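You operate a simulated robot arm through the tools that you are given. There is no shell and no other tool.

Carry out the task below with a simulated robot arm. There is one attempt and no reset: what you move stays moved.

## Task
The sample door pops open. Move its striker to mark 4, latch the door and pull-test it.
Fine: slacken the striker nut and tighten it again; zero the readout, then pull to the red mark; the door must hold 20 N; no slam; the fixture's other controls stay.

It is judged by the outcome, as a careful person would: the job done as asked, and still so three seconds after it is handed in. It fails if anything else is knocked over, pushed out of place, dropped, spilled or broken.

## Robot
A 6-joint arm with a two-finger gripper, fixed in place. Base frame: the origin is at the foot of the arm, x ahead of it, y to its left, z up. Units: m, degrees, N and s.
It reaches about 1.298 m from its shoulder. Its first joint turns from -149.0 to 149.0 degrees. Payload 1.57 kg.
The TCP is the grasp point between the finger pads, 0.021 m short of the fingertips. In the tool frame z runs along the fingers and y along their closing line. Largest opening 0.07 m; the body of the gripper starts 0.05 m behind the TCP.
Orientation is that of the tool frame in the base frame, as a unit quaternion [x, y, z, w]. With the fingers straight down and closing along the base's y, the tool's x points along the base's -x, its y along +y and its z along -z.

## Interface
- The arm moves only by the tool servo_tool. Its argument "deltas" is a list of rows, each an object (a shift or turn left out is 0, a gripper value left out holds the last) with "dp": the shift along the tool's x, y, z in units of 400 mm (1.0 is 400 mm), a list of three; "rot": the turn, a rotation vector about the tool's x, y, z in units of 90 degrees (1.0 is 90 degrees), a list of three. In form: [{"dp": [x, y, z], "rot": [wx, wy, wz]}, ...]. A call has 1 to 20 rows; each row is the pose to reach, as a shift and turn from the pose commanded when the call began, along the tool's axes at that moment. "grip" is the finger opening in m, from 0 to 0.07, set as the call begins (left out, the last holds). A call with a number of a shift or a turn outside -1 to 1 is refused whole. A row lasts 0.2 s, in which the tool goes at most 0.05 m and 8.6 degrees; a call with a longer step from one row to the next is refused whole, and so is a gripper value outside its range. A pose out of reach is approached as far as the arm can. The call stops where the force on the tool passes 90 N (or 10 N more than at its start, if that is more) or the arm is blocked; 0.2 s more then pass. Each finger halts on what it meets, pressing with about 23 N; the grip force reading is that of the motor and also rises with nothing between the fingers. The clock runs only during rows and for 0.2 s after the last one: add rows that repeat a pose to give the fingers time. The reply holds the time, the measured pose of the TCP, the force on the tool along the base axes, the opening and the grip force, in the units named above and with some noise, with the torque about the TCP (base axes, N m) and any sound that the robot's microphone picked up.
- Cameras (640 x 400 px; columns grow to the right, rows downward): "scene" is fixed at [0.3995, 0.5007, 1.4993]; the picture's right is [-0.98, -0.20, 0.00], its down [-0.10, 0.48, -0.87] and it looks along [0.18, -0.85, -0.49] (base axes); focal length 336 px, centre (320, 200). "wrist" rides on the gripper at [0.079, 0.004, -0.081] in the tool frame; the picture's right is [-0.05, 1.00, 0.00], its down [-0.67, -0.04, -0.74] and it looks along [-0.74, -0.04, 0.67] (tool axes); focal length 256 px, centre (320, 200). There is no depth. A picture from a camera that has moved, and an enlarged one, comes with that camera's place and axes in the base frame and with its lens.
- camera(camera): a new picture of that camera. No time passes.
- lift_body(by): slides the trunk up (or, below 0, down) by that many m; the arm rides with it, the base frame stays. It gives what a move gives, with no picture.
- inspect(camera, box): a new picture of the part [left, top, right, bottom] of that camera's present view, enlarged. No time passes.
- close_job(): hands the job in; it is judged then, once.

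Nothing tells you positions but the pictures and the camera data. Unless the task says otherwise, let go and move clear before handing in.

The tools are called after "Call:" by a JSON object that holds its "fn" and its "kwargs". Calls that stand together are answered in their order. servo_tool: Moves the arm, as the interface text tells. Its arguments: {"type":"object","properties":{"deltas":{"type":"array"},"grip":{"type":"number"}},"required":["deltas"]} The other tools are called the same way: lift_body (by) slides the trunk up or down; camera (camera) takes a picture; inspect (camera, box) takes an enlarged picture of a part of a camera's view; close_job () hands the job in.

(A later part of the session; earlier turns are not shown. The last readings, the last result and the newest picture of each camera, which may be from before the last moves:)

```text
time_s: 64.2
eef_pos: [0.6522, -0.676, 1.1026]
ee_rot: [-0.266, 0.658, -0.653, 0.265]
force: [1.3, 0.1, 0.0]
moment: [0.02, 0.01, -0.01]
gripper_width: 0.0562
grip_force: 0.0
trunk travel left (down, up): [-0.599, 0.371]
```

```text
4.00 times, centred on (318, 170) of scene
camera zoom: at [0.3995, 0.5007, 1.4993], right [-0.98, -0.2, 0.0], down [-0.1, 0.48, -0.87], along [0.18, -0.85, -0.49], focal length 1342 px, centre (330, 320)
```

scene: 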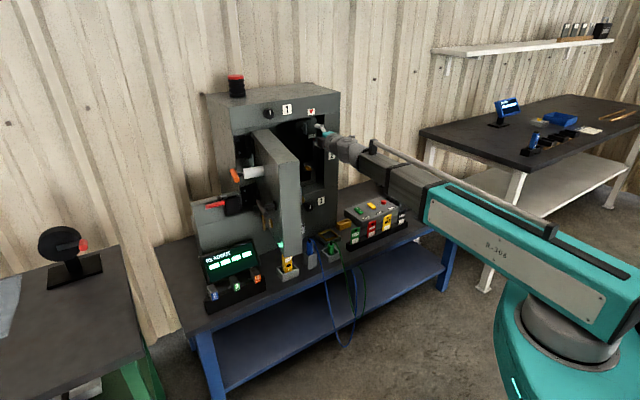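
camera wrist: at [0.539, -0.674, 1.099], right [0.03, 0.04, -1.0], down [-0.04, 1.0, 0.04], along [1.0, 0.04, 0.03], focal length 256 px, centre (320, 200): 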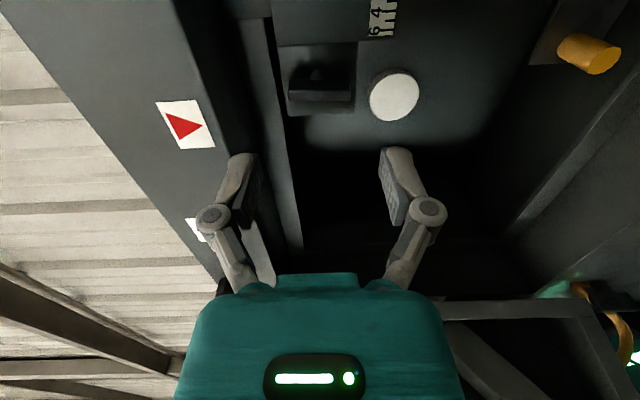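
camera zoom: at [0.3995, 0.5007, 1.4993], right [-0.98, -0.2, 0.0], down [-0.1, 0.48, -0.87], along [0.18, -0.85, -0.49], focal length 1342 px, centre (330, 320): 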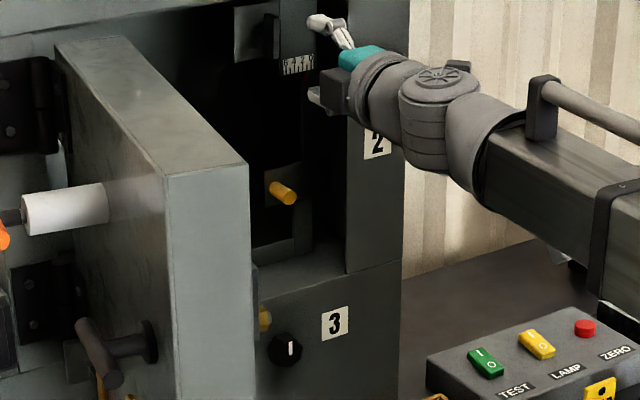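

I now suspect the scale plate and nut plate are the fixed clamp, and the striker is the sliding strip below it carrying the red pointer and the yellow pin. I go down for a close look at that pin.

Call:
{"fn": "servo_tool", "kwargs": {"deltas": [{"rot": [0, 0, 0.09]}, {"rot": [0, 0, 0.18]}, {"rot": [0, 0, 0.27]}, {"rot": [0, 0, 0.36]}, {"rot": [0, 0, 0.45]}, {"rot": [0, 0, 0.54]}, {"rot": [0, 0, 0.63]}, {"rot": [0, 0, 0.72]}, {"rot": [0, 0, 0.81]}, {"rot": [0, 0, 0.9]}, {"rot": [0, 0, 0.99]}], "grip": 0.05}}

Call:
{"fn": "lift_body", "kwargs": {"by": -0.16}}

Call:
{"fn": "camera", "kwargs": {"camera": "wrist"}}

Call:
{"fn": "inspect", "kwargs": {"camera": "wrist", "box": [180, 0, 440, 162]}}

Call:
{"fn": "inspect", "kwargs": {"camera": "scene", "box": [290, 110, 340, 200]}}

```text
time_s: 66.6
eef_pos: [0.6533, -0.6769, 1.1031]
ee_rot: [0.272, 0.655, -0.278, 0.647]
force: [0.3, 0.3, 0.5]
moment: [0.02, 0.01, 0.02]
gripper_width: 0.05
grip_force: 0.2
trunk travel left (down, up): [-0.599, 0.371]
```

```text
time_s: 68.4
eef_pos: [0.653, -0.6778, 0.9418]
ee_rot: [0.272, 0.655, -0.279, 0.647]
force: [0.3, -0.8, -0.2]
moment: [-0.01, 0.0, -0.03]
gripper_width: 0.05
grip_force: 0.0
trunk travel left (down, up): [-0.439, 0.531]
```

```text
taken
camera wrist: at [0.5982, -0.616, 0.8638], right [0.72, 0.7, 0.04], down [-0.53, 0.51, 0.67], along [0.45, -0.5, 0.74], focal length 256 px, centre (320, 200)
```

wrist: 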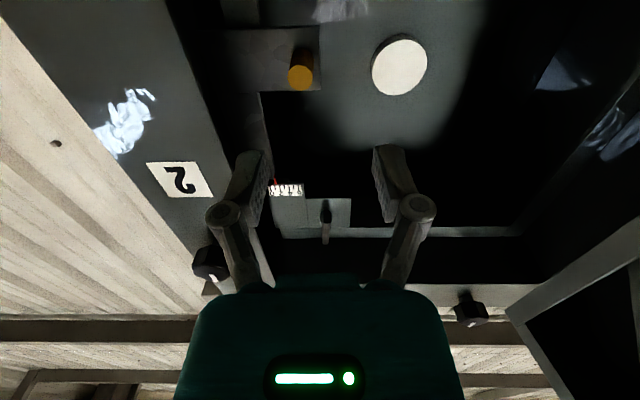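

```text
2.46 times, centred on (310, 81) of wrist
camera zoom: at [0.5982, -0.616, 0.8638], right [0.72, 0.7, 0.04], down [-0.53, 0.51, 0.67], along [0.45, -0.5, 0.74], focal length 630 px, centre (345, 493)
```

zoom: 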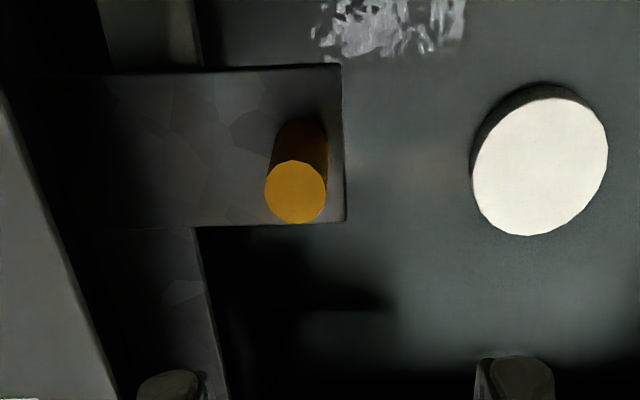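

```text
4.44 times, centred on (315, 155) of scene
camera zoom: at [0.3995, 0.5007, 1.4993], right [-0.98, -0.2, 0.0], down [-0.1, 0.48, -0.87], along [0.18, -0.85, -0.49], focal length 1492 px, centre (342, 400)
```

zoom: 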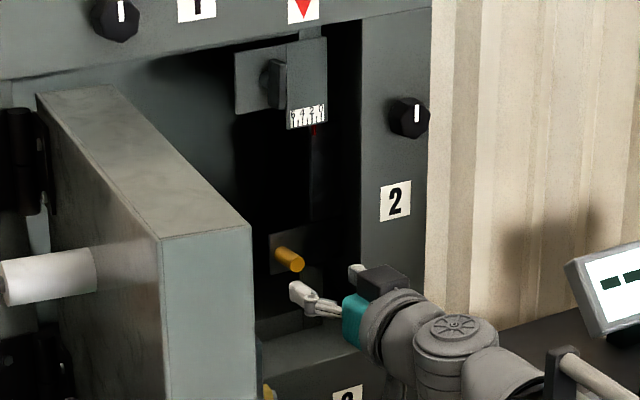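

This confirms it: the red pointer belongs to a strip with a cross-plate and yellow striker pin (front at about (0.701, -0.744, 0.929)). I align with the pin and grip it.

Call:
{"fn": "lift_body", "kwargs": {"by": -0.0125}}

Call:
{"fn": "servo_tool", "kwargs": {"deltas": [{"dp": [0, -0.0143, 0]}, {"dp": [0, -0.0285, 0.05]}, {"dp": [0, -0.0285, 0.1]}], "grip": 0.036}}

Call:
{"fn": "camera", "kwargs": {"camera": "wrist"}}

Call:
{"fn": "inspect", "kwargs": {"camera": "wrist", "box": [220, 20, 420, 220]}}

```text
time_s: 69.0
eef_pos: [0.6532, -0.677, 0.9294]
ee_rot: [0.272, 0.655, -0.279, 0.647]
force: [0.8, 0.1, -0.3]
moment: [0.0, -0.05, 0.0]
gripper_width: 0.0502
grip_force: 0.1
trunk travel left (down, up): [-0.426, 0.544]
```

```text
time_s: 69.8
eef_pos: [0.6735, -0.7151, 0.9286]
ee_rot: [0.273, 0.655, -0.279, 0.647]
force: [-0.2, 0.1, -1.0]
moment: [0.01, 0.0, -0.04]
gripper_width: 0.0361
grip_force: 0.0
trunk travel left (down, up): [-0.426, 0.544]
```

```text
taken
camera wrist: at [0.6177, -0.6532, 0.8513], right [0.72, 0.7, 0.04], down [-0.53, 0.51, 0.67], along [0.45, -0.5, 0.74], focal length 256 px, centre (320, 200)
```

wrist: 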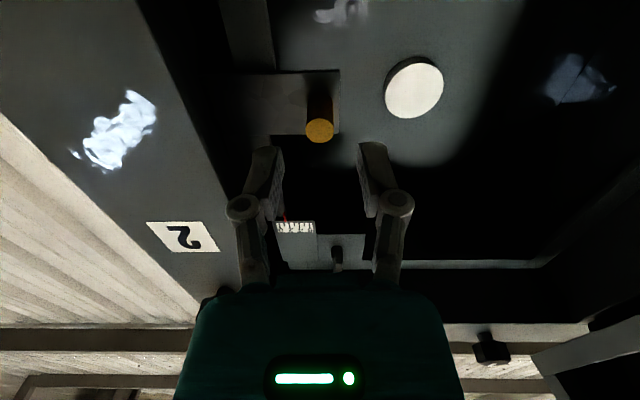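

```text
2.00 times, centred on (320, 120) of wrist
camera zoom: at [0.6177, -0.6532, 0.8513], right [0.72, 0.7, 0.04], down [-0.53, 0.51, 0.67], along [0.45, -0.5, 0.74], focal length 512 px, centre (320, 360)
```

zoom: 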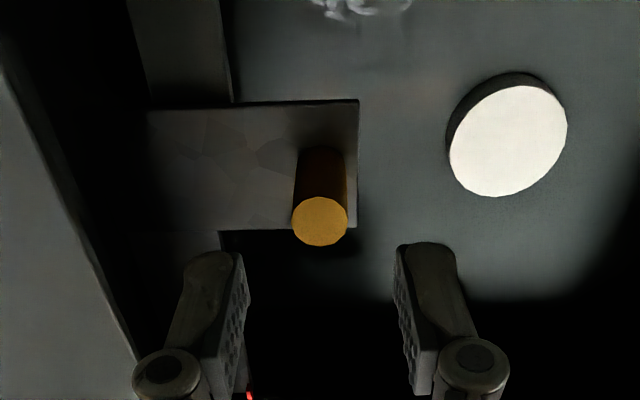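

Call:
{"fn": "servo_tool", "kwargs": {"deltas": [{"dp": [0, 0, 0.035]}, {"dp": [0, 0, 0.07]}, {"dp": [0, 0, 0.095]}, {"dp": [0, 0, 0.095]}]}}

Call:
{"fn": "servo_tool", "kwargs": {"deltas": [{"dp": [0, 0, 0]}, {"dp": [0, 0, 0]}, {"dp": [0, 0, 0]}], "grip": 0.0}}

Call:
{"fn": "inspect", "kwargs": {"camera": "wrist", "box": [180, 60, 460, 260]}}

Call:
{"fn": "inspect", "kwargs": {"camera": "scene", "box": [290, 115, 330, 140]}}

```text
time_s: 70.8
eef_pos: [0.6995, -0.7404, 0.9301]
ee_rot: [0.272, 0.656, -0.28, 0.646]
force: [0.2, -0.1, -0.8]
moment: [0.0, -0.05, 0.04]
gripper_width: 0.0359
grip_force: 0.1
trunk travel left (down, up): [-0.426, 0.544]
```

```text
time_s: 71.6
eef_pos: [0.6994, -0.7415, 0.9296]
ee_rot: [0.272, 0.656, -0.279, 0.647]
force: [-0.8, 0.4, -1.2]
moment: [0.02, 0.0, 0.0]
gripper_width: 0.0157
grip_force: 32.5
trunk travel left (down, up): [-0.426, 0.544]
```

```text
2.00 times, centred on (320, 160) of wrist
camera zoom: at [0.6442, -0.6797, 0.8512], right [0.72, 0.7, 0.04], down [-0.53, 0.51, 0.67], along [0.45, -0.5, 0.74], focal length 512 px, centre (320, 280)
```

zoom: 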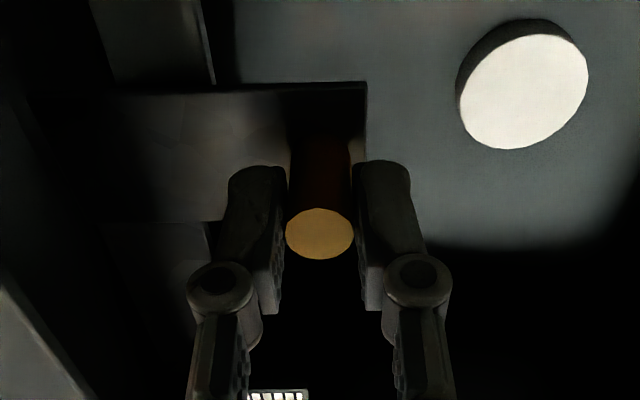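

```text
16.00 times, centred on (310, 128) of scene
camera zoom: at [0.3995, 0.5007, 1.4993], right [-0.98, -0.2, 0.0], down [-0.1, 0.48, -0.87], along [0.18, -0.85, -0.49], focal length 5370 px, centre (480, 1360)
```

zoom: 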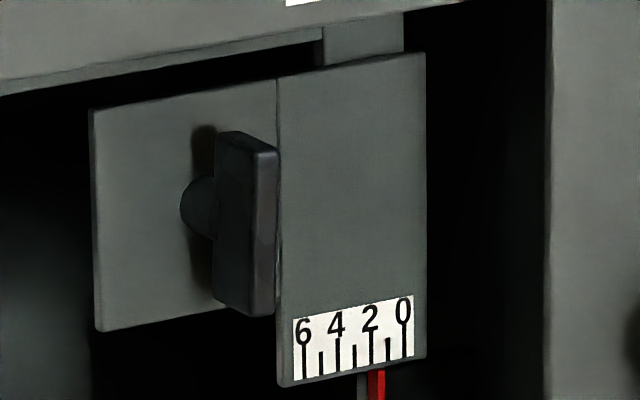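

The pin is gripped and the scene camera can see the scale and pointer. I slide it 5 mm toward higher marks.

Call:
{"fn": "servo_tool", "kwargs": {"deltas": [{"dp": [0, 0.006, 0]}, {"dp": [0, 0.0125, 0]}, {"dp": [0, 0.0125, 0]}]}}

Call:
{"fn": "inspect", "kwargs": {"camera": "scene", "box": [290, 115, 330, 140]}}

```text
time_s: 72.4
eef_pos: [0.7037, -0.7359, 0.9303]
ee_rot: [0.271, 0.656, -0.278, 0.647]
force: [2.1, 1.3, 0.3]
moment: [-0.14, -0.19, 0.01]
gripper_width: 0.0158
grip_force: 31.3
trunk travel left (down, up): [-0.426, 0.544]
```

```text
16.00 times, centred on (310, 128) of scene
camera zoom: at [0.3995, 0.5007, 1.4993], right [-0.98, -0.2, 0.0], down [-0.1, 0.48, -0.87], along [0.18, -0.85, -0.49], focal length 5370 px, centre (480, 1360)
```

zoom: 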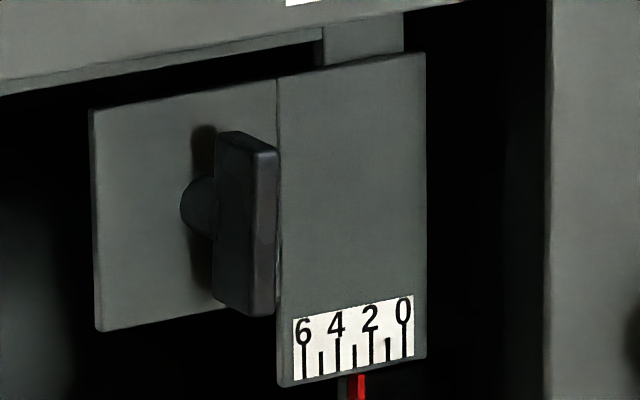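

The striker slides freely now with the nut slack. I continue about 9 mm more toward mark 4.

Call:
{"fn": "servo_tool", "kwargs": {"deltas": [{"dp": [0, 0.006, 0]}, {"dp": [0, 0.012, 0]}, {"dp": [0, 0.018, 0]}, {"dp": [0, 0.0225, 0]}, {"dp": [0, 0.0225, 0]}]}}

Call:
{"fn": "inspect", "kwargs": {"camera": "scene", "box": [300, 125, 320, 138]}}

Call:
{"fn": "inspect", "kwargs": {"camera": "wrist", "box": [260, 180, 380, 300]}}

```text
time_s: 73.6
eef_pos: [0.71, -0.7304, 0.9291]
ee_rot: [0.272, 0.656, -0.279, 0.646]
force: [-4.9, 0.4, -1.6]
moment: [-0.16, -0.28, -0.16]
gripper_width: 0.016
grip_force: 32.3
trunk travel left (down, up): [-0.426, 0.544]
```

```text
16.00 times, centred on (310, 132) of scene
camera zoom: at [0.3995, 0.5007, 1.4993], right [-0.98, -0.2, 0.0], down [-0.1, 0.48, -0.87], along [0.18, -0.85, -0.49], focal length 5370 px, centre (480, 1296)
```

zoom: 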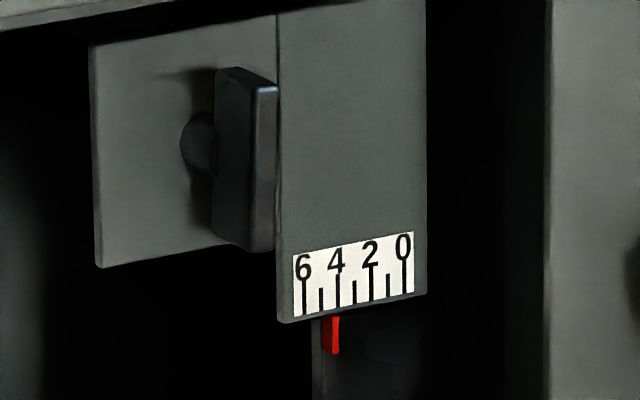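

```text
3.33 times, centred on (320, 240) of wrist
camera zoom: at [0.6541, -0.6699, 0.8512], right [0.72, 0.7, 0.04], down [-0.53, 0.51, 0.67], along [0.45, -0.5, 0.74], focal length 853 px, centre (320, 67)
```

zoom: 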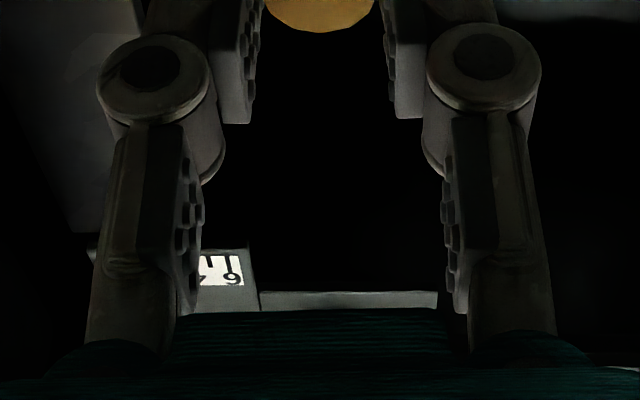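

Call:
{"fn": "inspect", "kwargs": {"camera": "scene", "box": [306, 130, 316, 136]}}

```text
16.00 times, centred on (311, 133) of scene
camera zoom: at [0.3995, 0.5007, 1.4993], right [-0.98, -0.2, 0.0], down [-0.1, 0.48, -0.87], along [0.18, -0.85, -0.49], focal length 5370 px, centre (464, 1272)
```

zoom: 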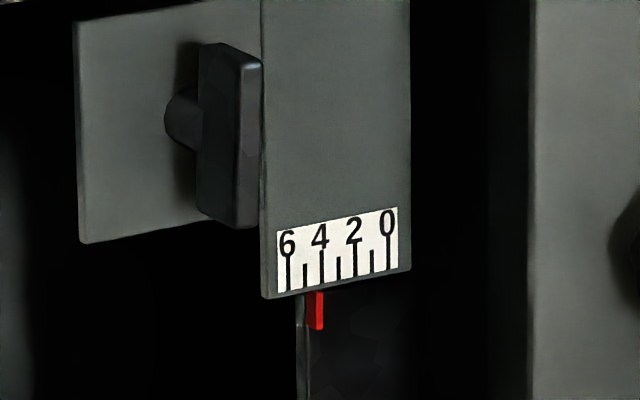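

By the scene camera the pointer sits at about 4. I release the pin and check with the wrist camera head-on.

Call:
{"fn": "servo_tool", "kwargs": {"deltas": [{"dp": [0, 0, 0]}, {"dp": [0, 0, 0]}, {"dp": [0, 0, 0]}, {"dp": [0, 0, -0.06]}, {"dp": [0, 0, -0.13]}, {"dp": [0, 0, -0.22]}], "grip": 0.036}}

Call:
{"fn": "lift_body", "kwargs": {"by": 0.1}}

Call:
{"fn": "camera", "kwargs": {"camera": "wrist"}}

Call:
{"fn": "inspect", "kwargs": {"camera": "wrist", "box": [220, 60, 420, 185]}}

```text
time_s: 75.0
eef_pos: [0.648, -0.6667, 0.9294]
ee_rot: [0.272, 0.655, -0.28, 0.647]
force: [0.3, 0.1, -0.6]
moment: [-0.01, -0.02, 0.04]
gripper_width: 0.036
grip_force: 0.1
trunk travel left (down, up): [-0.426, 0.544]
```

```text
time_s: 76.3
eef_pos: [0.6476, -0.6677, 1.0304]
ee_rot: [0.272, 0.655, -0.28, 0.647]
force: [0.4, 0.0, 0.3]
moment: [0.01, 0.01, 0.03]
gripper_width: 0.0361
grip_force: 0.1
trunk travel left (down, up): [-0.526, 0.444]
```

```text
taken
camera wrist: at [0.5932, -0.6065, 0.9513], right [0.72, 0.7, 0.04], down [-0.53, 0.51, 0.67], along [0.45, -0.5, 0.74], focal length 256 px, centre (320, 200)
```

wrist: 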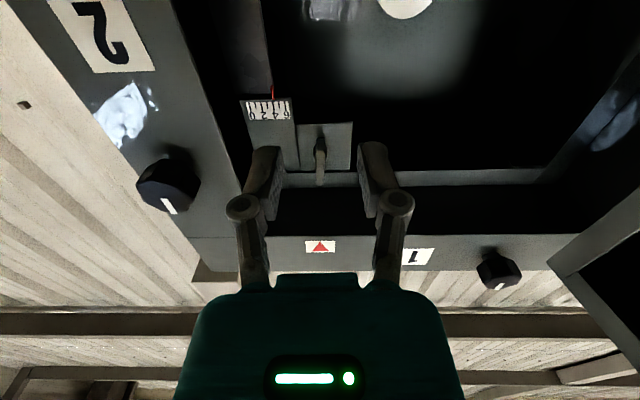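

```text
3.20 times, centred on (320, 122) of wrist
camera zoom: at [0.5932, -0.6065, 0.9513], right [0.72, 0.7, 0.04], down [-0.53, 0.51, 0.67], along [0.45, -0.5, 0.74], focal length 819 px, centre (320, 448)
```

zoom: 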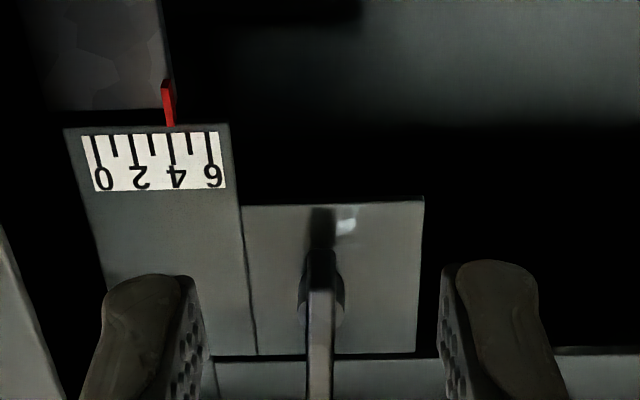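

Call:
{"fn": "inspect", "kwargs": {"camera": "wrist", "box": [255, 90, 285, 110]}}

```text
16.00 times, centred on (270, 100) of wrist
camera zoom: at [0.5932, -0.6065, 0.9513], right [0.72, 0.7, 0.04], down [-0.53, 0.51, 0.67], along [0.45, -0.5, 0.74], focal length 4096 px, centre (1120, 1800)
```

zoom: 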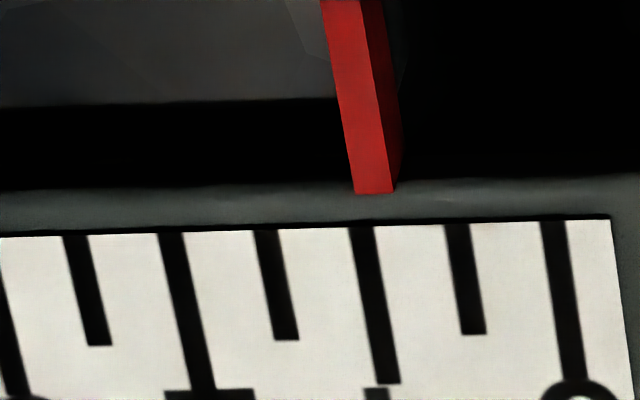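

Reads about 4.1–4.2. I shift the camera sideways so it's straight in front of the pointer to remove parallax.

Call:
{"fn": "servo_tool", "kwargs": {"deltas": [{"dp": [0, -0.05, 0]}, {"dp": [0, -0.1, 0]}, {"dp": [0, -0.1, 0]}]}}

Call:
{"fn": "camera", "kwargs": {"camera": "wrist"}}

Call:
{"fn": "inspect", "kwargs": {"camera": "wrist", "box": [300, 80, 340, 110]}}

```text
time_s: 77.1
eef_pos: [0.6197, -0.6947, 1.0294]
ee_rot: [0.273, 0.654, -0.279, 0.648]
force: [0.6, -0.1, -0.8]
moment: [-0.02, 0.0, 0.02]
gripper_width: 0.0361
grip_force: 0.0
trunk travel left (down, up): [-0.526, 0.444]
```

```text
taken
camera wrist: at [0.5643, -0.6341, 0.9514], right [0.72, 0.7, 0.04], down [-0.54, 0.51, 0.67], along [0.45, -0.5, 0.74], focal length 256 px, centre (320, 200)
```

wrist: 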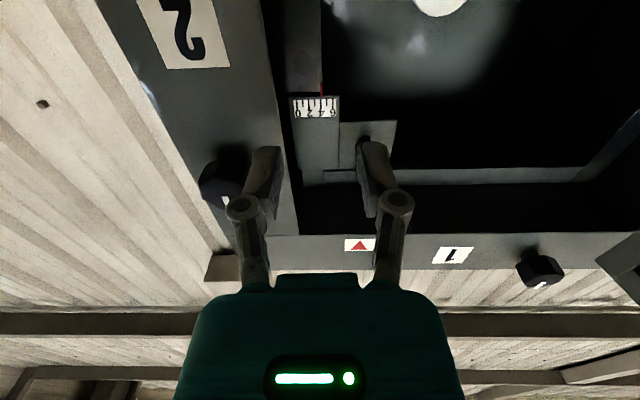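

```text
13.33 times, centred on (320, 95) of wrist
camera zoom: at [0.5643, -0.6341, 0.9514], right [0.72, 0.7, 0.04], down [-0.54, 0.51, 0.67], along [0.45, -0.5, 0.74], focal length 3413 px, centre (320, 1600)
```

zoom: 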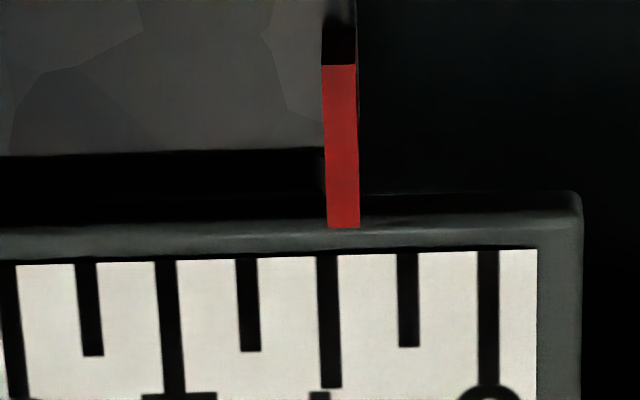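

Head-on it reads 4.2 (ticks 5 mm apart), so it needs to come back about 0.8–1 mm. I regrip the pin and nudge it.

Call:
{"fn": "servo_tool", "kwargs": {"deltas": [{"dp": [0, 0.05, 0]}, {"dp": [0, 0.1, 0]}, {"dp": [0, 0.1, 0]}]}}

Call:
{"fn": "lift_body", "kwargs": {"by": -0.1005}}

Call:
{"fn": "servo_tool", "kwargs": {"deltas": [{"dp": [0, 0, 0.09]}, {"dp": [0, 0, 0.16]}, {"dp": [0, 0, 0.22]}, {"dp": [0, 0, 0.22]}]}}

Call:
{"fn": "servo_tool", "kwargs": {"deltas": [{"dp": [0, 0, 0]}, {"dp": [0, 0, 0]}, {"dp": [0, 0, 0]}], "grip": 0.0}}

Call:
{"fn": "inspect", "kwargs": {"camera": "scene", "box": [306, 130, 316, 136]}}

```text
time_s: 77.9
eef_pos: [0.6491, -0.6669, 1.0293]
ee_rot: [0.271, 0.656, -0.279, 0.647]
force: [-0.7, 0.2, -0.7]
moment: [0.0, -0.01, -0.02]
gripper_width: 0.0362
grip_force: 0.0
trunk travel left (down, up): [-0.526, 0.444]
```

```text
time_s: 79.3
eef_pos: [0.6479, -0.6676, 0.9298]
ee_rot: [0.272, 0.655, -0.279, 0.647]
force: [-0.1, 0.0, 0.1]
moment: [-0.04, 0.02, -0.02]
gripper_width: 0.0358
grip_force: 0.1
trunk travel left (down, up): [-0.426, 0.544]
```

```text
time_s: 80.3
eef_pos: [0.7092, -0.73, 0.9296]
ee_rot: [0.271, 0.656, -0.278, 0.647]
force: [-0.1, 0.1, -0.9]
moment: [-0.03, -0.01, 0.07]
gripper_width: 0.0358
grip_force: 0.1
trunk travel left (down, up): [-0.426, 0.544]
```

```text
time_s: 81.1
eef_pos: [0.7081, -0.73, 0.9298]
ee_rot: [0.273, 0.655, -0.281, 0.646]
force: [-2.3, 0.4, -0.7]
moment: [-0.02, 0.0, -0.02]
gripper_width: 0.0156
grip_force: 31.8
trunk travel left (down, up): [-0.426, 0.544]
```

```text
16.00 times, centred on (311, 133) of scene
camera zoom: at [0.3995, 0.5007, 1.4993], right [-0.98, -0.2, 0.0], down [-0.1, 0.48, -0.87], along [0.18, -0.85, -0.49], focal length 5370 px, centre (464, 1272)
```

zoom: 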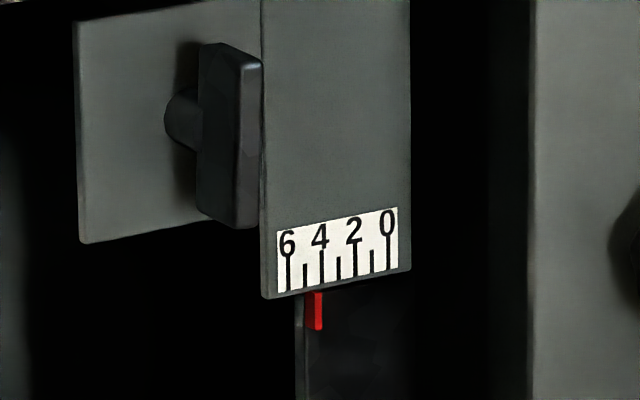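

Call:
{"fn": "servo_tool", "kwargs": {"deltas": [{"dp": [0, -0.0015, 0]}, {"dp": [0, -0.003, 0]}, {"dp": [0, -0.003, 0]}]}}

Call:
{"fn": "inspect", "kwargs": {"camera": "scene", "box": [306, 130, 316, 136]}}

```text
time_s: 81.9
eef_pos: [0.7084, -0.7303, 0.9291]
ee_rot: [0.272, 0.655, -0.279, 0.647]
force: [0.3, 1.3, -0.1]
moment: [0.16, 0.12, 0.13]
gripper_width: 0.0158
grip_force: 32.4
trunk travel left (down, up): [-0.426, 0.544]
```

```text
16.00 times, centred on (311, 133) of scene
camera zoom: at [0.3995, 0.5007, 1.4993], right [-0.98, -0.2, 0.0], down [-0.1, 0.48, -0.87], along [0.18, -0.85, -0.49], focal length 5370 px, centre (464, 1272)
```

zoom: 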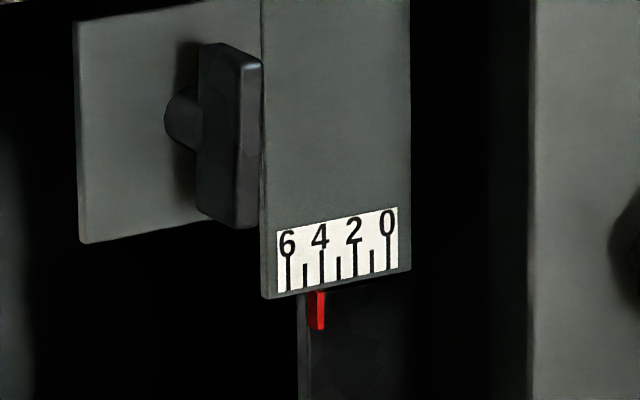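

Call:
{"fn": "servo_tool", "kwargs": {"deltas": [{"dp": [0, 0, 0]}, {"dp": [0, 0, 0]}, {"dp": [0, 0, 0]}, {"dp": [0, 0, -0.06]}, {"dp": [0, 0, -0.13]}, {"dp": [0, 0, -0.22]}], "grip": 0.036}}

Call:
{"fn": "lift_body", "kwargs": {"by": 0.1}}

Call:
{"fn": "servo_tool", "kwargs": {"deltas": [{"dp": [0, -0.05, 0]}, {"dp": [0, -0.095, 0]}, {"dp": [0, -0.095, 0]}]}}

Call:
{"fn": "inspect", "kwargs": {"camera": "wrist", "box": [300, 80, 340, 110]}}

```text
time_s: 83.3
eef_pos: [0.6467, -0.6688, 0.9287]
ee_rot: [0.271, 0.656, -0.279, 0.647]
force: [0.8, -0.7, 0.5]
moment: [0.01, -0.03, 0.0]
gripper_width: 0.0358
grip_force: 0.0
trunk travel left (down, up): [-0.426, 0.544]
```

```text
time_s: 84.6
eef_pos: [0.6475, -0.6673, 1.0294]
ee_rot: [0.272, 0.655, -0.278, 0.648]
force: [-0.1, -0.2, -0.7]
moment: [-0.02, 0.0, 0.0]
gripper_width: 0.0361
grip_force: 0.0
trunk travel left (down, up): [-0.526, 0.444]
```

```text
time_s: 85.4
eef_pos: [0.6191, -0.6952, 1.0295]
ee_rot: [0.27, 0.656, -0.278, 0.648]
force: [-0.3, 0.1, -0.2]
moment: [0.02, 0.03, -0.01]
gripper_width: 0.036
grip_force: 0.0
trunk travel left (down, up): [-0.526, 0.444]
```

```text
13.33 times, centred on (320, 95) of wrist
camera zoom: at [0.5654, -0.6341, 0.951], right [0.72, 0.7, 0.04], down [-0.54, 0.51, 0.67], along [0.45, -0.5, 0.74], focal length 3413 px, centre (320, 1600)
```

zoom: 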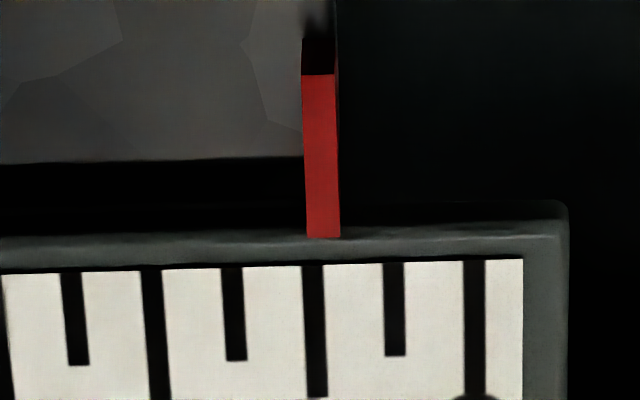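

Call:
{"fn": "inspect", "kwargs": {"camera": "scene", "box": [306, 130, 316, 136]}}

Call:
{"fn": "inspect", "kwargs": {"camera": "wrist", "box": [310, 85, 334, 103]}}

```text
16.00 times, centred on (311, 133) of scene
camera zoom: at [0.3995, 0.5007, 1.4993], right [-0.98, -0.2, 0.0], down [-0.1, 0.48, -0.87], along [0.18, -0.85, -0.49], focal length 5370 px, centre (464, 1272)
```

zoom: 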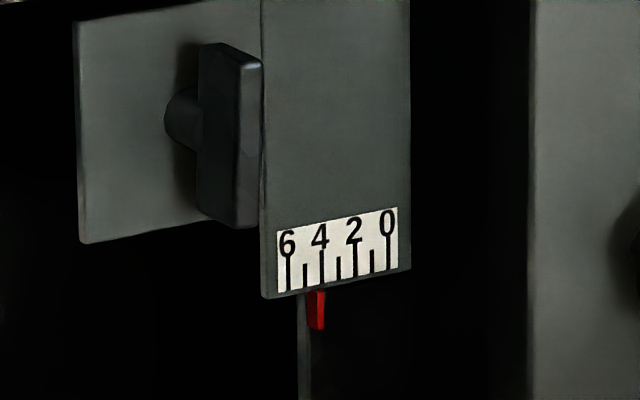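

```text
16.00 times, centred on (322, 94) of wrist
camera zoom: at [0.5654, -0.6341, 0.951], right [0.72, 0.7, 0.04], down [-0.54, 0.51, 0.67], along [0.45, -0.5, 0.74], focal length 4096 px, centre (288, 1896)
```

zoom: 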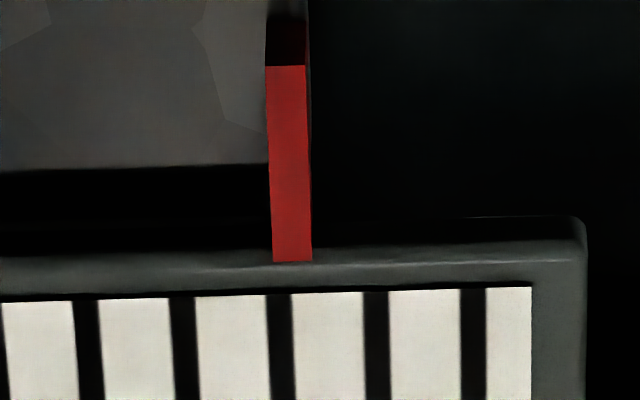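

Still about 4.15. One more small correction with the pin.

Call:
{"fn": "servo_tool", "kwargs": {"deltas": [{"dp": [0, 0.05, 0]}, {"dp": [0, 0.095, 0]}, {"dp": [0, 0.095, 0]}]}}

Call:
{"fn": "lift_body", "kwargs": {"by": -0.1}}

Call:
{"fn": "servo_tool", "kwargs": {"deltas": [{"dp": [0, 0, 0.09]}, {"dp": [0, 0, 0.16]}, {"dp": [0, 0, 0.22]}, {"dp": [0, 0, 0.22]}]}}

Call:
{"fn": "servo_tool", "kwargs": {"deltas": [{"dp": [0, 0, 0]}, {"dp": [0, 0, 0]}, {"dp": [0, 0, 0]}], "grip": 0.0}}

Call:
{"fn": "inspect", "kwargs": {"camera": "scene", "box": [306, 130, 316, 136]}}

Call:
{"fn": "servo_tool", "kwargs": {"deltas": [{"dp": [0, -0.002, 0]}, {"dp": [0, -0.004, 0]}, {"dp": [0, -0.004, 0]}]}}

Call:
{"fn": "inspect", "kwargs": {"camera": "scene", "box": [306, 130, 316, 136]}}

```text
time_s: 86.2
eef_pos: [0.6474, -0.6681, 1.0288]
ee_rot: [0.273, 0.655, -0.28, 0.647]
force: [-0.3, -0.6, -0.6]
moment: [-0.01, 0.01, -0.02]
gripper_width: 0.0363
grip_force: 0.0
trunk travel left (down, up): [-0.526, 0.444]
```

```text
time_s: 87.5
eef_pos: [0.6471, -0.6688, 0.9286]
ee_rot: [0.271, 0.655, -0.279, 0.647]
force: [-0.3, 0.7, -0.4]
moment: [-0.01, 0.02, -0.01]
gripper_width: 0.0361
grip_force: 0.1
trunk travel left (down, up): [-0.426, 0.544]
```

```text
time_s: 88.5
eef_pos: [0.707, -0.7305, 0.9294]
ee_rot: [0.272, 0.656, -0.278, 0.647]
force: [0.2, 0.6, 0.0]
moment: [0.0, 0.02, -0.01]
gripper_width: 0.0361
grip_force: 0.2
trunk travel left (down, up): [-0.426, 0.544]
```

```text
time_s: 89.3
eef_pos: [0.7075, -0.7301, 0.9273]
ee_rot: [0.271, 0.656, -0.279, 0.647]
force: [-1.8, 1.5, -1.1]
moment: [0.0, -0.01, 0.04]
gripper_width: 0.0159
grip_force: 32.2
trunk travel left (down, up): [-0.426, 0.544]
```

```text
16.00 times, centred on (311, 133) of scene
camera zoom: at [0.3995, 0.5007, 1.4993], right [-0.98, -0.2, 0.0], down [-0.1, 0.48, -0.87], along [0.18, -0.85, -0.49], focal length 5370 px, centre (464, 1272)
```

zoom: 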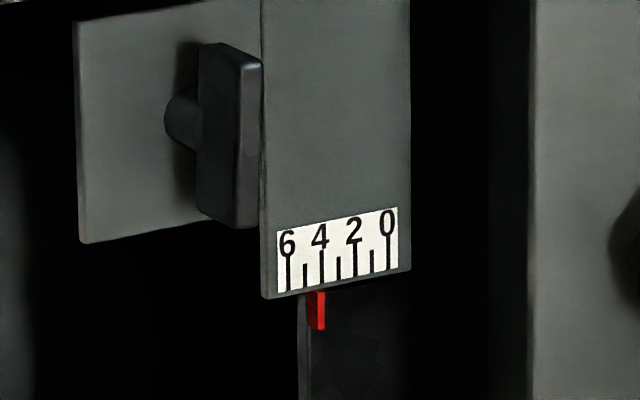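

```text
time_s: 90.1
eef_pos: [0.7055, -0.7316, 0.9281]
ee_rot: [0.27, 0.656, -0.278, 0.647]
force: [-8.5, 8.4, -7.9]
moment: [0.03, 0.11, -0.03]
gripper_width: 0.0158
grip_force: 31.9
trunk travel left (down, up): [-0.426, 0.544]
```

```text
16.00 times, centred on (311, 133) of scene
camera zoom: at [0.3995, 0.5007, 1.4993], right [-0.98, -0.2, 0.0], down [-0.1, 0.48, -0.87], along [0.18, -0.85, -0.49], focal length 5370 px, centre (464, 1272)
```

zoom: 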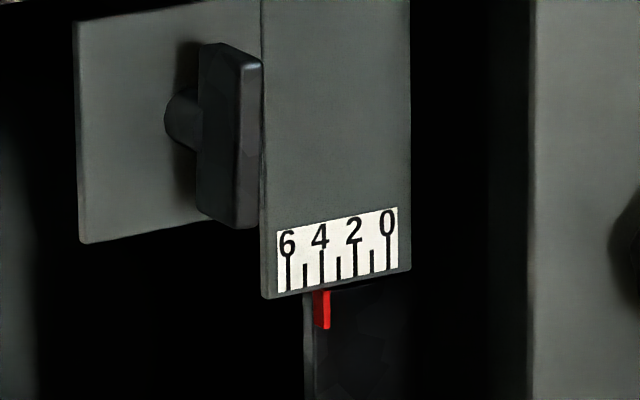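

Call:
{"fn": "servo_tool", "kwargs": {"deltas": [{"dp": [0, 0, 0]}, {"dp": [0, 0, 0]}, {"dp": [0, 0, 0]}, {"dp": [0, 0, -0.06]}, {"dp": [0, 0, -0.13]}, {"dp": [0, 0, -0.22]}], "grip": 0.036}}

Call:
{"fn": "lift_body", "kwargs": {"by": 0.1}}

Call:
{"fn": "servo_tool", "kwargs": {"deltas": [{"dp": [0, -0.05, 0]}, {"dp": [0, -0.095, 0]}, {"dp": [0, -0.095, 0]}]}}

Call:
{"fn": "inspect", "kwargs": {"camera": "wrist", "box": [310, 85, 334, 103]}}

```text
time_s: 91.5
eef_pos: [0.6452, -0.67, 0.9287]
ee_rot: [0.272, 0.656, -0.279, 0.647]
force: [0.2, -0.2, 0.4]
moment: [-0.04, -0.01, -0.02]
gripper_width: 0.0361
grip_force: 0.0
trunk travel left (down, up): [-0.426, 0.544]
```

```text
time_s: 92.9
eef_pos: [0.6463, -0.6678, 1.0289]
ee_rot: [0.272, 0.656, -0.279, 0.647]
force: [-0.2, -0.8, 0.0]
moment: [-0.03, -0.01, 0.01]
gripper_width: 0.0359
grip_force: 0.1
trunk travel left (down, up): [-0.526, 0.444]
```

```text
time_s: 93.7
eef_pos: [0.6185, -0.6953, 1.0292]
ee_rot: [0.272, 0.655, -0.279, 0.647]
force: [-0.6, -0.7, 0.4]
moment: [-0.02, 0.02, 0.0]
gripper_width: 0.0361
grip_force: 0.0
trunk travel left (down, up): [-0.526, 0.444]
```

```text
16.00 times, centred on (322, 94) of wrist
camera zoom: at [0.5644, -0.6346, 0.9507], right [0.72, 0.7, 0.04], down [-0.53, 0.51, 0.67], along [0.45, -0.5, 0.74], focal length 4096 px, centre (288, 1896)
```

zoom: 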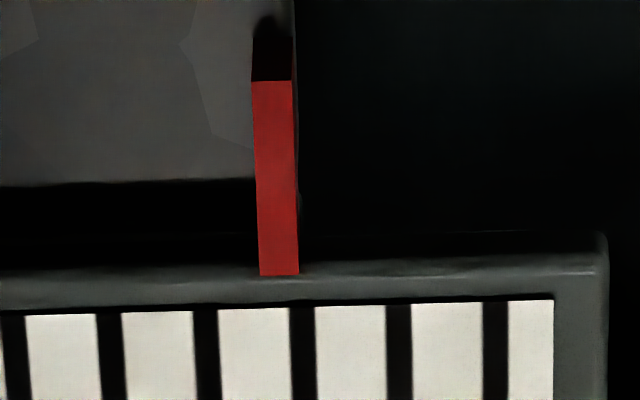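

Now 3.8; I nudge it back by about 1 mm.

Call:
{"fn": "servo_tool", "kwargs": {"deltas": [{"dp": [0, 0.05, 0]}, {"dp": [0, 0.095, 0]}, {"dp": [0, 0.095, 0]}]}}

Call:
{"fn": "lift_body", "kwargs": {"by": -0.1}}

Call:
{"fn": "servo_tool", "kwargs": {"deltas": [{"dp": [0, 0, 0.09]}, {"dp": [0, 0, 0.16]}, {"dp": [0, 0, 0.22]}, {"dp": [0, 0, 0.22]}]}}

Call:
{"fn": "servo_tool", "kwargs": {"deltas": [{"dp": [0, 0, 0]}, {"dp": [0, 0, 0]}, {"dp": [0, 0, 0]}], "grip": 0.0}}

Call:
{"fn": "servo_tool", "kwargs": {"deltas": [{"dp": [0, 0.001, 0]}, {"dp": [0, 0.002, 0]}, {"dp": [0, 0.0025, 0]}, {"dp": [0, 0.0025, 0]}]}}

Call:
{"fn": "inspect", "kwargs": {"camera": "scene", "box": [306, 130, 316, 136]}}

Call:
{"fn": "servo_tool", "kwargs": {"deltas": [{"dp": [0, 0, 0]}, {"dp": [0, 0, 0]}, {"dp": [0, 0, 0]}, {"dp": [0, 0, -0.06]}, {"dp": [0, 0, -0.13]}, {"dp": [0, 0, -0.22]}], "grip": 0.036}}

Call:
{"fn": "lift_body", "kwargs": {"by": 0.1}}

Call:
{"fn": "servo_tool", "kwargs": {"deltas": [{"dp": [0, -0.05, 0]}, {"dp": [0, -0.095, 0]}, {"dp": [0, -0.095, 0]}]}}

Call:
{"fn": "inspect", "kwargs": {"camera": "wrist", "box": [310, 85, 334, 103]}}

```text
time_s: 94.5
eef_pos: [0.6467, -0.6678, 1.0297]
ee_rot: [0.272, 0.656, -0.279, 0.647]
force: [0.7, 0.0, -0.1]
moment: [0.0, -0.03, 0.0]
gripper_width: 0.0359
grip_force: 0.0
trunk travel left (down, up): [-0.526, 0.444]
```

```text
time_s: 95.8
eef_pos: [0.6457, -0.6681, 0.929]
ee_rot: [0.272, 0.656, -0.28, 0.646]
force: [0.1, -0.2, -0.4]
moment: [0.01, -0.01, 0.0]
gripper_width: 0.036
grip_force: 0.0
trunk travel left (down, up): [-0.426, 0.544]
```

```text
time_s: 96.8
eef_pos: [0.7083, -0.7331, 0.928]
ee_rot: [0.273, 0.655, -0.278, 0.647]
force: [-0.5, 0.8, 0.3]
moment: [0.0, -0.05, 0.03]
gripper_width: 0.0359
grip_force: 0.1
trunk travel left (down, up): [-0.426, 0.544]
```

```text
time_s: 97.6
eef_pos: [0.7075, -0.7337, 0.9299]
ee_rot: [0.272, 0.656, -0.279, 0.646]
force: [-0.9, 1.1, -1.5]
moment: [0.02, 0.0, 0.01]
gripper_width: 0.0156
grip_force: 32.4
trunk travel left (down, up): [-0.426, 0.544]
```

```text
time_s: 98.6
eef_pos: [0.7068, -0.7316, 0.9295]
ee_rot: [0.272, 0.656, -0.278, 0.647]
force: [-5.3, -2.7, -0.9]
moment: [-0.17, -0.16, -0.15]
gripper_width: 0.0158
grip_force: 32.4
trunk travel left (down, up): [-0.426, 0.544]
```

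```text
16.00 times, centred on (311, 133) of scene
camera zoom: at [0.3995, 0.5007, 1.4993], right [-0.98, -0.2, 0.0], down [-0.1, 0.48, -0.87], along [0.18, -0.85, -0.49], focal length 5370 px, centre (464, 1272)
```

zoom: 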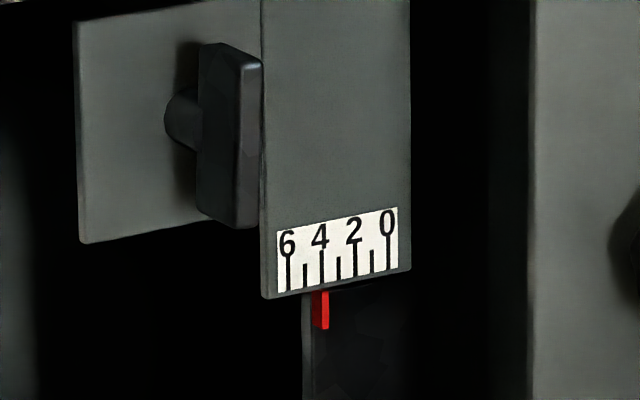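

```text
time_s: 100.0
eef_pos: [0.6473, -0.6683, 0.9287]
ee_rot: [0.272, 0.656, -0.279, 0.647]
force: [0.3, 0.4, 0.1]
moment: [0.01, -0.03, 0.01]
gripper_width: 0.0362
grip_force: 0.0
trunk travel left (down, up): [-0.426, 0.544]
```

```text
time_s: 101.3
eef_pos: [0.6476, -0.6684, 1.0281]
ee_rot: [0.272, 0.656, -0.279, 0.647]
force: [-0.1, -1.1, -0.8]
moment: [0.03, 0.0, 0.02]
gripper_width: 0.036
grip_force: 0.1
trunk travel left (down, up): [-0.526, 0.444]
```

```text
time_s: 102.1
eef_pos: [0.6197, -0.6942, 1.0293]
ee_rot: [0.271, 0.656, -0.279, 0.647]
force: [0.1, 0.5, 0.4]
moment: [-0.02, -0.01, 0.02]
gripper_width: 0.036
grip_force: 0.0
trunk travel left (down, up): [-0.526, 0.444]
```

```text
16.00 times, centred on (322, 94) of wrist
camera zoom: at [0.5653, -0.6338, 0.9508], right [0.72, 0.7, 0.04], down [-0.53, 0.51, 0.67], along [0.45, -0.5, 0.74], focal length 4096 px, centre (288, 1896)
```

zoom: 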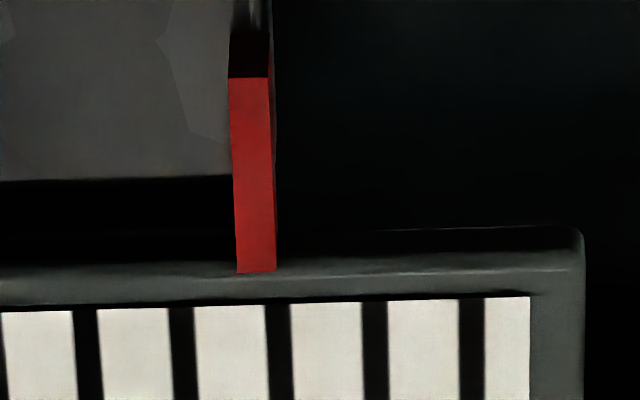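

Friction lag ate that correction; it's still 3.8. I repeat with another millimetre of command.

Call:
{"fn": "servo_tool", "kwargs": {"deltas": [{"dp": [0, 0.05, 0]}, {"dp": [0, 0.095, 0]}, {"dp": [0, 0.095, 0]}]}}

Call:
{"fn": "lift_body", "kwargs": {"by": -0.1}}

Call:
{"fn": "servo_tool", "kwargs": {"deltas": [{"dp": [0, 0, 0.09]}, {"dp": [0, 0, 0.16]}, {"dp": [0, 0, 0.22]}, {"dp": [0, 0, 0.22]}]}}

Call:
{"fn": "servo_tool", "kwargs": {"deltas": [{"dp": [0, 0, 0]}, {"dp": [0, 0, 0]}, {"dp": [0, 0, 0]}], "grip": 0.0}}

Call:
{"fn": "inspect", "kwargs": {"camera": "scene", "box": [306, 130, 316, 136]}}

Call:
{"fn": "servo_tool", "kwargs": {"deltas": [{"dp": [0, 0.001, 0]}, {"dp": [0, 0.002, 0]}, {"dp": [0, 0.003, 0]}, {"dp": [0, 0.003, 0]}]}}

Call:
{"fn": "inspect", "kwargs": {"camera": "scene", "box": [306, 130, 316, 136]}}

```text
time_s: 102.9
eef_pos: [0.6473, -0.6689, 1.028]
ee_rot: [0.272, 0.656, -0.279, 0.647]
force: [0.6, -0.9, -0.1]
moment: [-0.01, 0.0, 0.01]
gripper_width: 0.0358
grip_force: 0.0
trunk travel left (down, up): [-0.526, 0.444]
```

```text
time_s: 104.2
eef_pos: [0.6483, -0.6679, 0.929]
ee_rot: [0.272, 0.655, -0.278, 0.647]
force: [-0.8, 0.3, 0.3]
moment: [0.02, -0.03, 0.02]
gripper_width: 0.0359
grip_force: 0.0
trunk travel left (down, up): [-0.426, 0.544]
```

```text
time_s: 105.2
eef_pos: [0.7087, -0.7316, 0.9288]
ee_rot: [0.273, 0.656, -0.28, 0.646]
force: [0.1, -0.6, -0.9]
moment: [0.02, 0.01, -0.01]
gripper_width: 0.036
grip_force: 0.1
trunk travel left (down, up): [-0.426, 0.544]
```

```text
time_s: 106.0
eef_pos: [0.7075, -0.7307, 0.9288]
ee_rot: [0.273, 0.656, -0.28, 0.646]
force: [-6.0, -2.0, -1.6]
moment: [-0.1, -0.05, -0.16]
gripper_width: 0.0155
grip_force: 32.5
trunk travel left (down, up): [-0.426, 0.544]
```

```text
16.00 times, centred on (311, 133) of scene
camera zoom: at [0.3995, 0.5007, 1.4993], right [-0.98, -0.2, 0.0], down [-0.1, 0.48, -0.87], along [0.18, -0.85, -0.49], focal length 5370 px, centre (464, 1272)
```

zoom: 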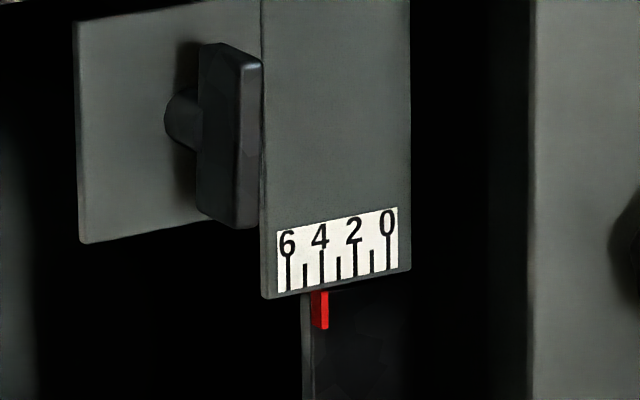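

```text
time_s: 107.0
eef_pos: [0.7079, -0.731, 0.9287]
ee_rot: [0.272, 0.656, -0.279, 0.646]
force: [-8.0, 9.2, -8.0]
moment: [0.25, 0.25, 0.08]
gripper_width: 0.016
grip_force: 32.0
trunk travel left (down, up): [-0.426, 0.544]
```

```text
16.00 times, centred on (311, 133) of scene
camera zoom: at [0.3995, 0.5007, 1.4993], right [-0.98, -0.2, 0.0], down [-0.1, 0.48, -0.87], along [0.18, -0.85, -0.49], focal length 5370 px, centre (464, 1272)
```

zoom: 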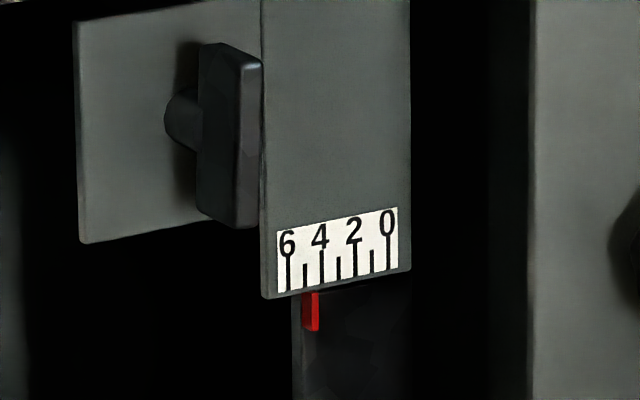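

The striker sticks and slips. It's now about 4.35; I use the slip behaviour and command about -1.7 mm.

Call:
{"fn": "servo_tool", "kwargs": {"deltas": [{"dp": [0, -0.0015, 0]}, {"dp": [0, -0.003, 0]}, {"dp": [0, -0.0043, 0]}, {"dp": [0, -0.0043, 0]}]}}

Call:
{"fn": "inspect", "kwargs": {"camera": "scene", "box": [306, 130, 316, 136]}}

```text
time_s: 108.0
eef_pos: [0.7058, -0.7335, 0.9289]
ee_rot: [0.273, 0.655, -0.28, 0.646]
force: [-16.1, 9.5, -13.0]
moment: [0.13, 0.12, -0.08]
gripper_width: 0.0159
grip_force: 31.9
trunk travel left (down, up): [-0.426, 0.544]
```

```text
16.00 times, centred on (311, 133) of scene
camera zoom: at [0.3995, 0.5007, 1.4993], right [-0.98, -0.2, 0.0], down [-0.1, 0.48, -0.87], along [0.18, -0.85, -0.49], focal length 5370 px, centre (464, 1272)
```

zoom: 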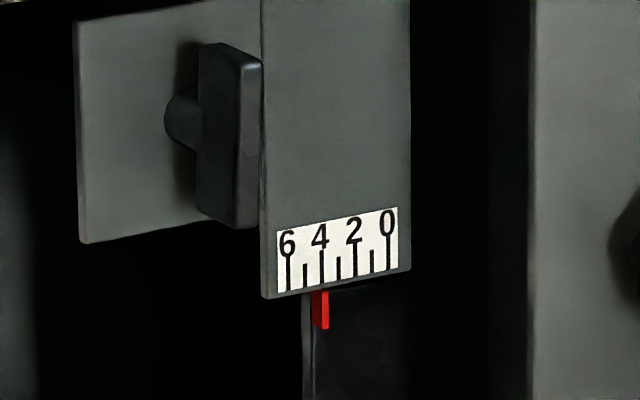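

Call:
{"fn": "servo_tool", "kwargs": {"deltas": [{"dp": [0, 0, 0]}, {"dp": [0, 0, 0]}, {"dp": [0, 0, 0]}], "grip": 0.019}}

Call:
{"fn": "inspect", "kwargs": {"camera": "scene", "box": [306, 130, 316, 136]}}

Call:
{"fn": "servo_tool", "kwargs": {"deltas": [{"dp": [0, 0.002, 0]}, {"dp": [0, 0.004, 0]}, {"dp": [0, 0.005, 0]}, {"dp": [0, 0.005, 0]}]}}

Call:
{"fn": "inspect", "kwargs": {"camera": "scene", "box": [306, 130, 316, 136]}}

```text
time_s: 108.8
eef_pos: [0.7087, -0.7316, 0.9292]
ee_rot: [0.272, 0.656, -0.279, 0.646]
force: [-0.4, 0.3, 0.2]
moment: [-0.03, 0.02, 0.0]
gripper_width: 0.0192
grip_force: 0.2
trunk travel left (down, up): [-0.426, 0.544]
```

```text
16.00 times, centred on (311, 133) of scene
camera zoom: at [0.3995, 0.5007, 1.4993], right [-0.98, -0.2, 0.0], down [-0.1, 0.48, -0.87], along [0.18, -0.85, -0.49], focal length 5370 px, centre (464, 1272)
```

zoom: 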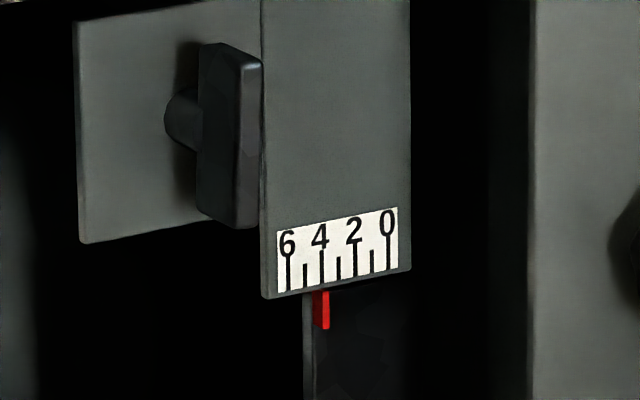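

```text
time_s: 109.8
eef_pos: [0.71, -0.7304, 0.9282]
ee_rot: [0.272, 0.656, -0.279, 0.646]
force: [-2.5, -4.5, 0.0]
moment: [-0.02, -0.01, -0.07]
gripper_width: 0.0218
grip_force: 2.3
trunk travel left (down, up): [-0.426, 0.544]
```

```text
16.00 times, centred on (311, 133) of scene
camera zoom: at [0.3995, 0.5007, 1.4993], right [-0.98, -0.2, 0.0], down [-0.1, 0.48, -0.87], along [0.18, -0.85, -0.49], focal length 5370 px, centre (464, 1272)
```

zoom: 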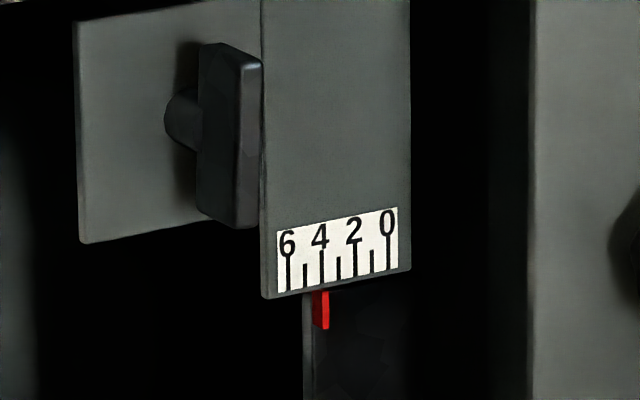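

Call:
{"fn": "servo_tool", "kwargs": {"deltas": [{"dp": [0, 0.001, 0]}, {"dp": [0, 0.002, 0]}]}}

Call:
{"fn": "inspect", "kwargs": {"camera": "scene", "box": [306, 130, 316, 136]}}

Call:
{"fn": "servo_tool", "kwargs": {"deltas": [{"dp": [0, 0.001, 0]}, {"dp": [0, 0.002, 0]}]}}

Call:
{"fn": "inspect", "kwargs": {"camera": "scene", "box": [306, 130, 316, 136]}}

```text
time_s: 110.5
eef_pos: [0.7104, -0.7305, 0.9296]
ee_rot: [0.273, 0.656, -0.279, 0.646]
force: [-3.2, -5.2, -0.4]
moment: [0.01, -0.03, -0.05]
gripper_width: 0.0232
grip_force: 2.6
trunk travel left (down, up): [-0.426, 0.544]
```

```text
16.00 times, centred on (311, 133) of scene
camera zoom: at [0.3995, 0.5007, 1.4993], right [-0.98, -0.2, 0.0], down [-0.1, 0.48, -0.87], along [0.18, -0.85, -0.49], focal length 5370 px, centre (464, 1272)
```

zoom: 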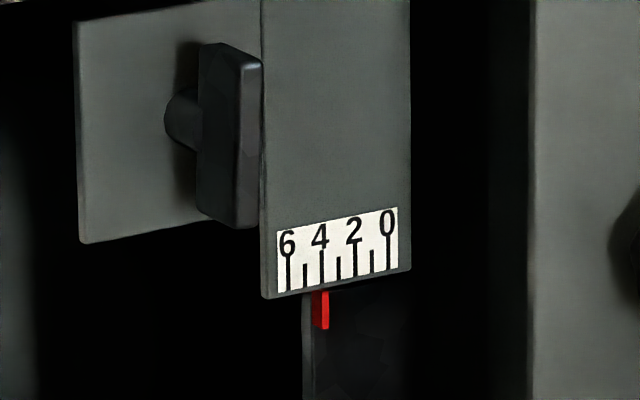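

```text
time_s: 111.0
eef_pos: [0.7109, -0.7282, 0.9288]
ee_rot: [0.272, 0.656, -0.278, 0.647]
force: [-0.2, 0.7, -0.5]
moment: [0.01, 0.04, 0.03]
gripper_width: 0.0192
grip_force: 0.1
trunk travel left (down, up): [-0.426, 0.544]
```

```text
16.00 times, centred on (311, 133) of scene
camera zoom: at [0.3995, 0.5007, 1.4993], right [-0.98, -0.2, 0.0], down [-0.1, 0.48, -0.87], along [0.18, -0.85, -0.49], focal length 5370 px, centre (464, 1272)
```

zoom: 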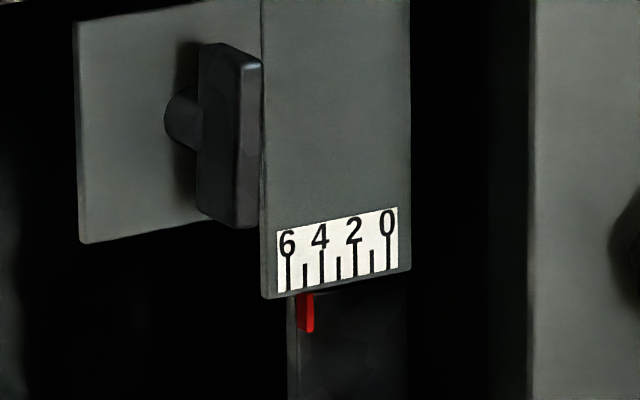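

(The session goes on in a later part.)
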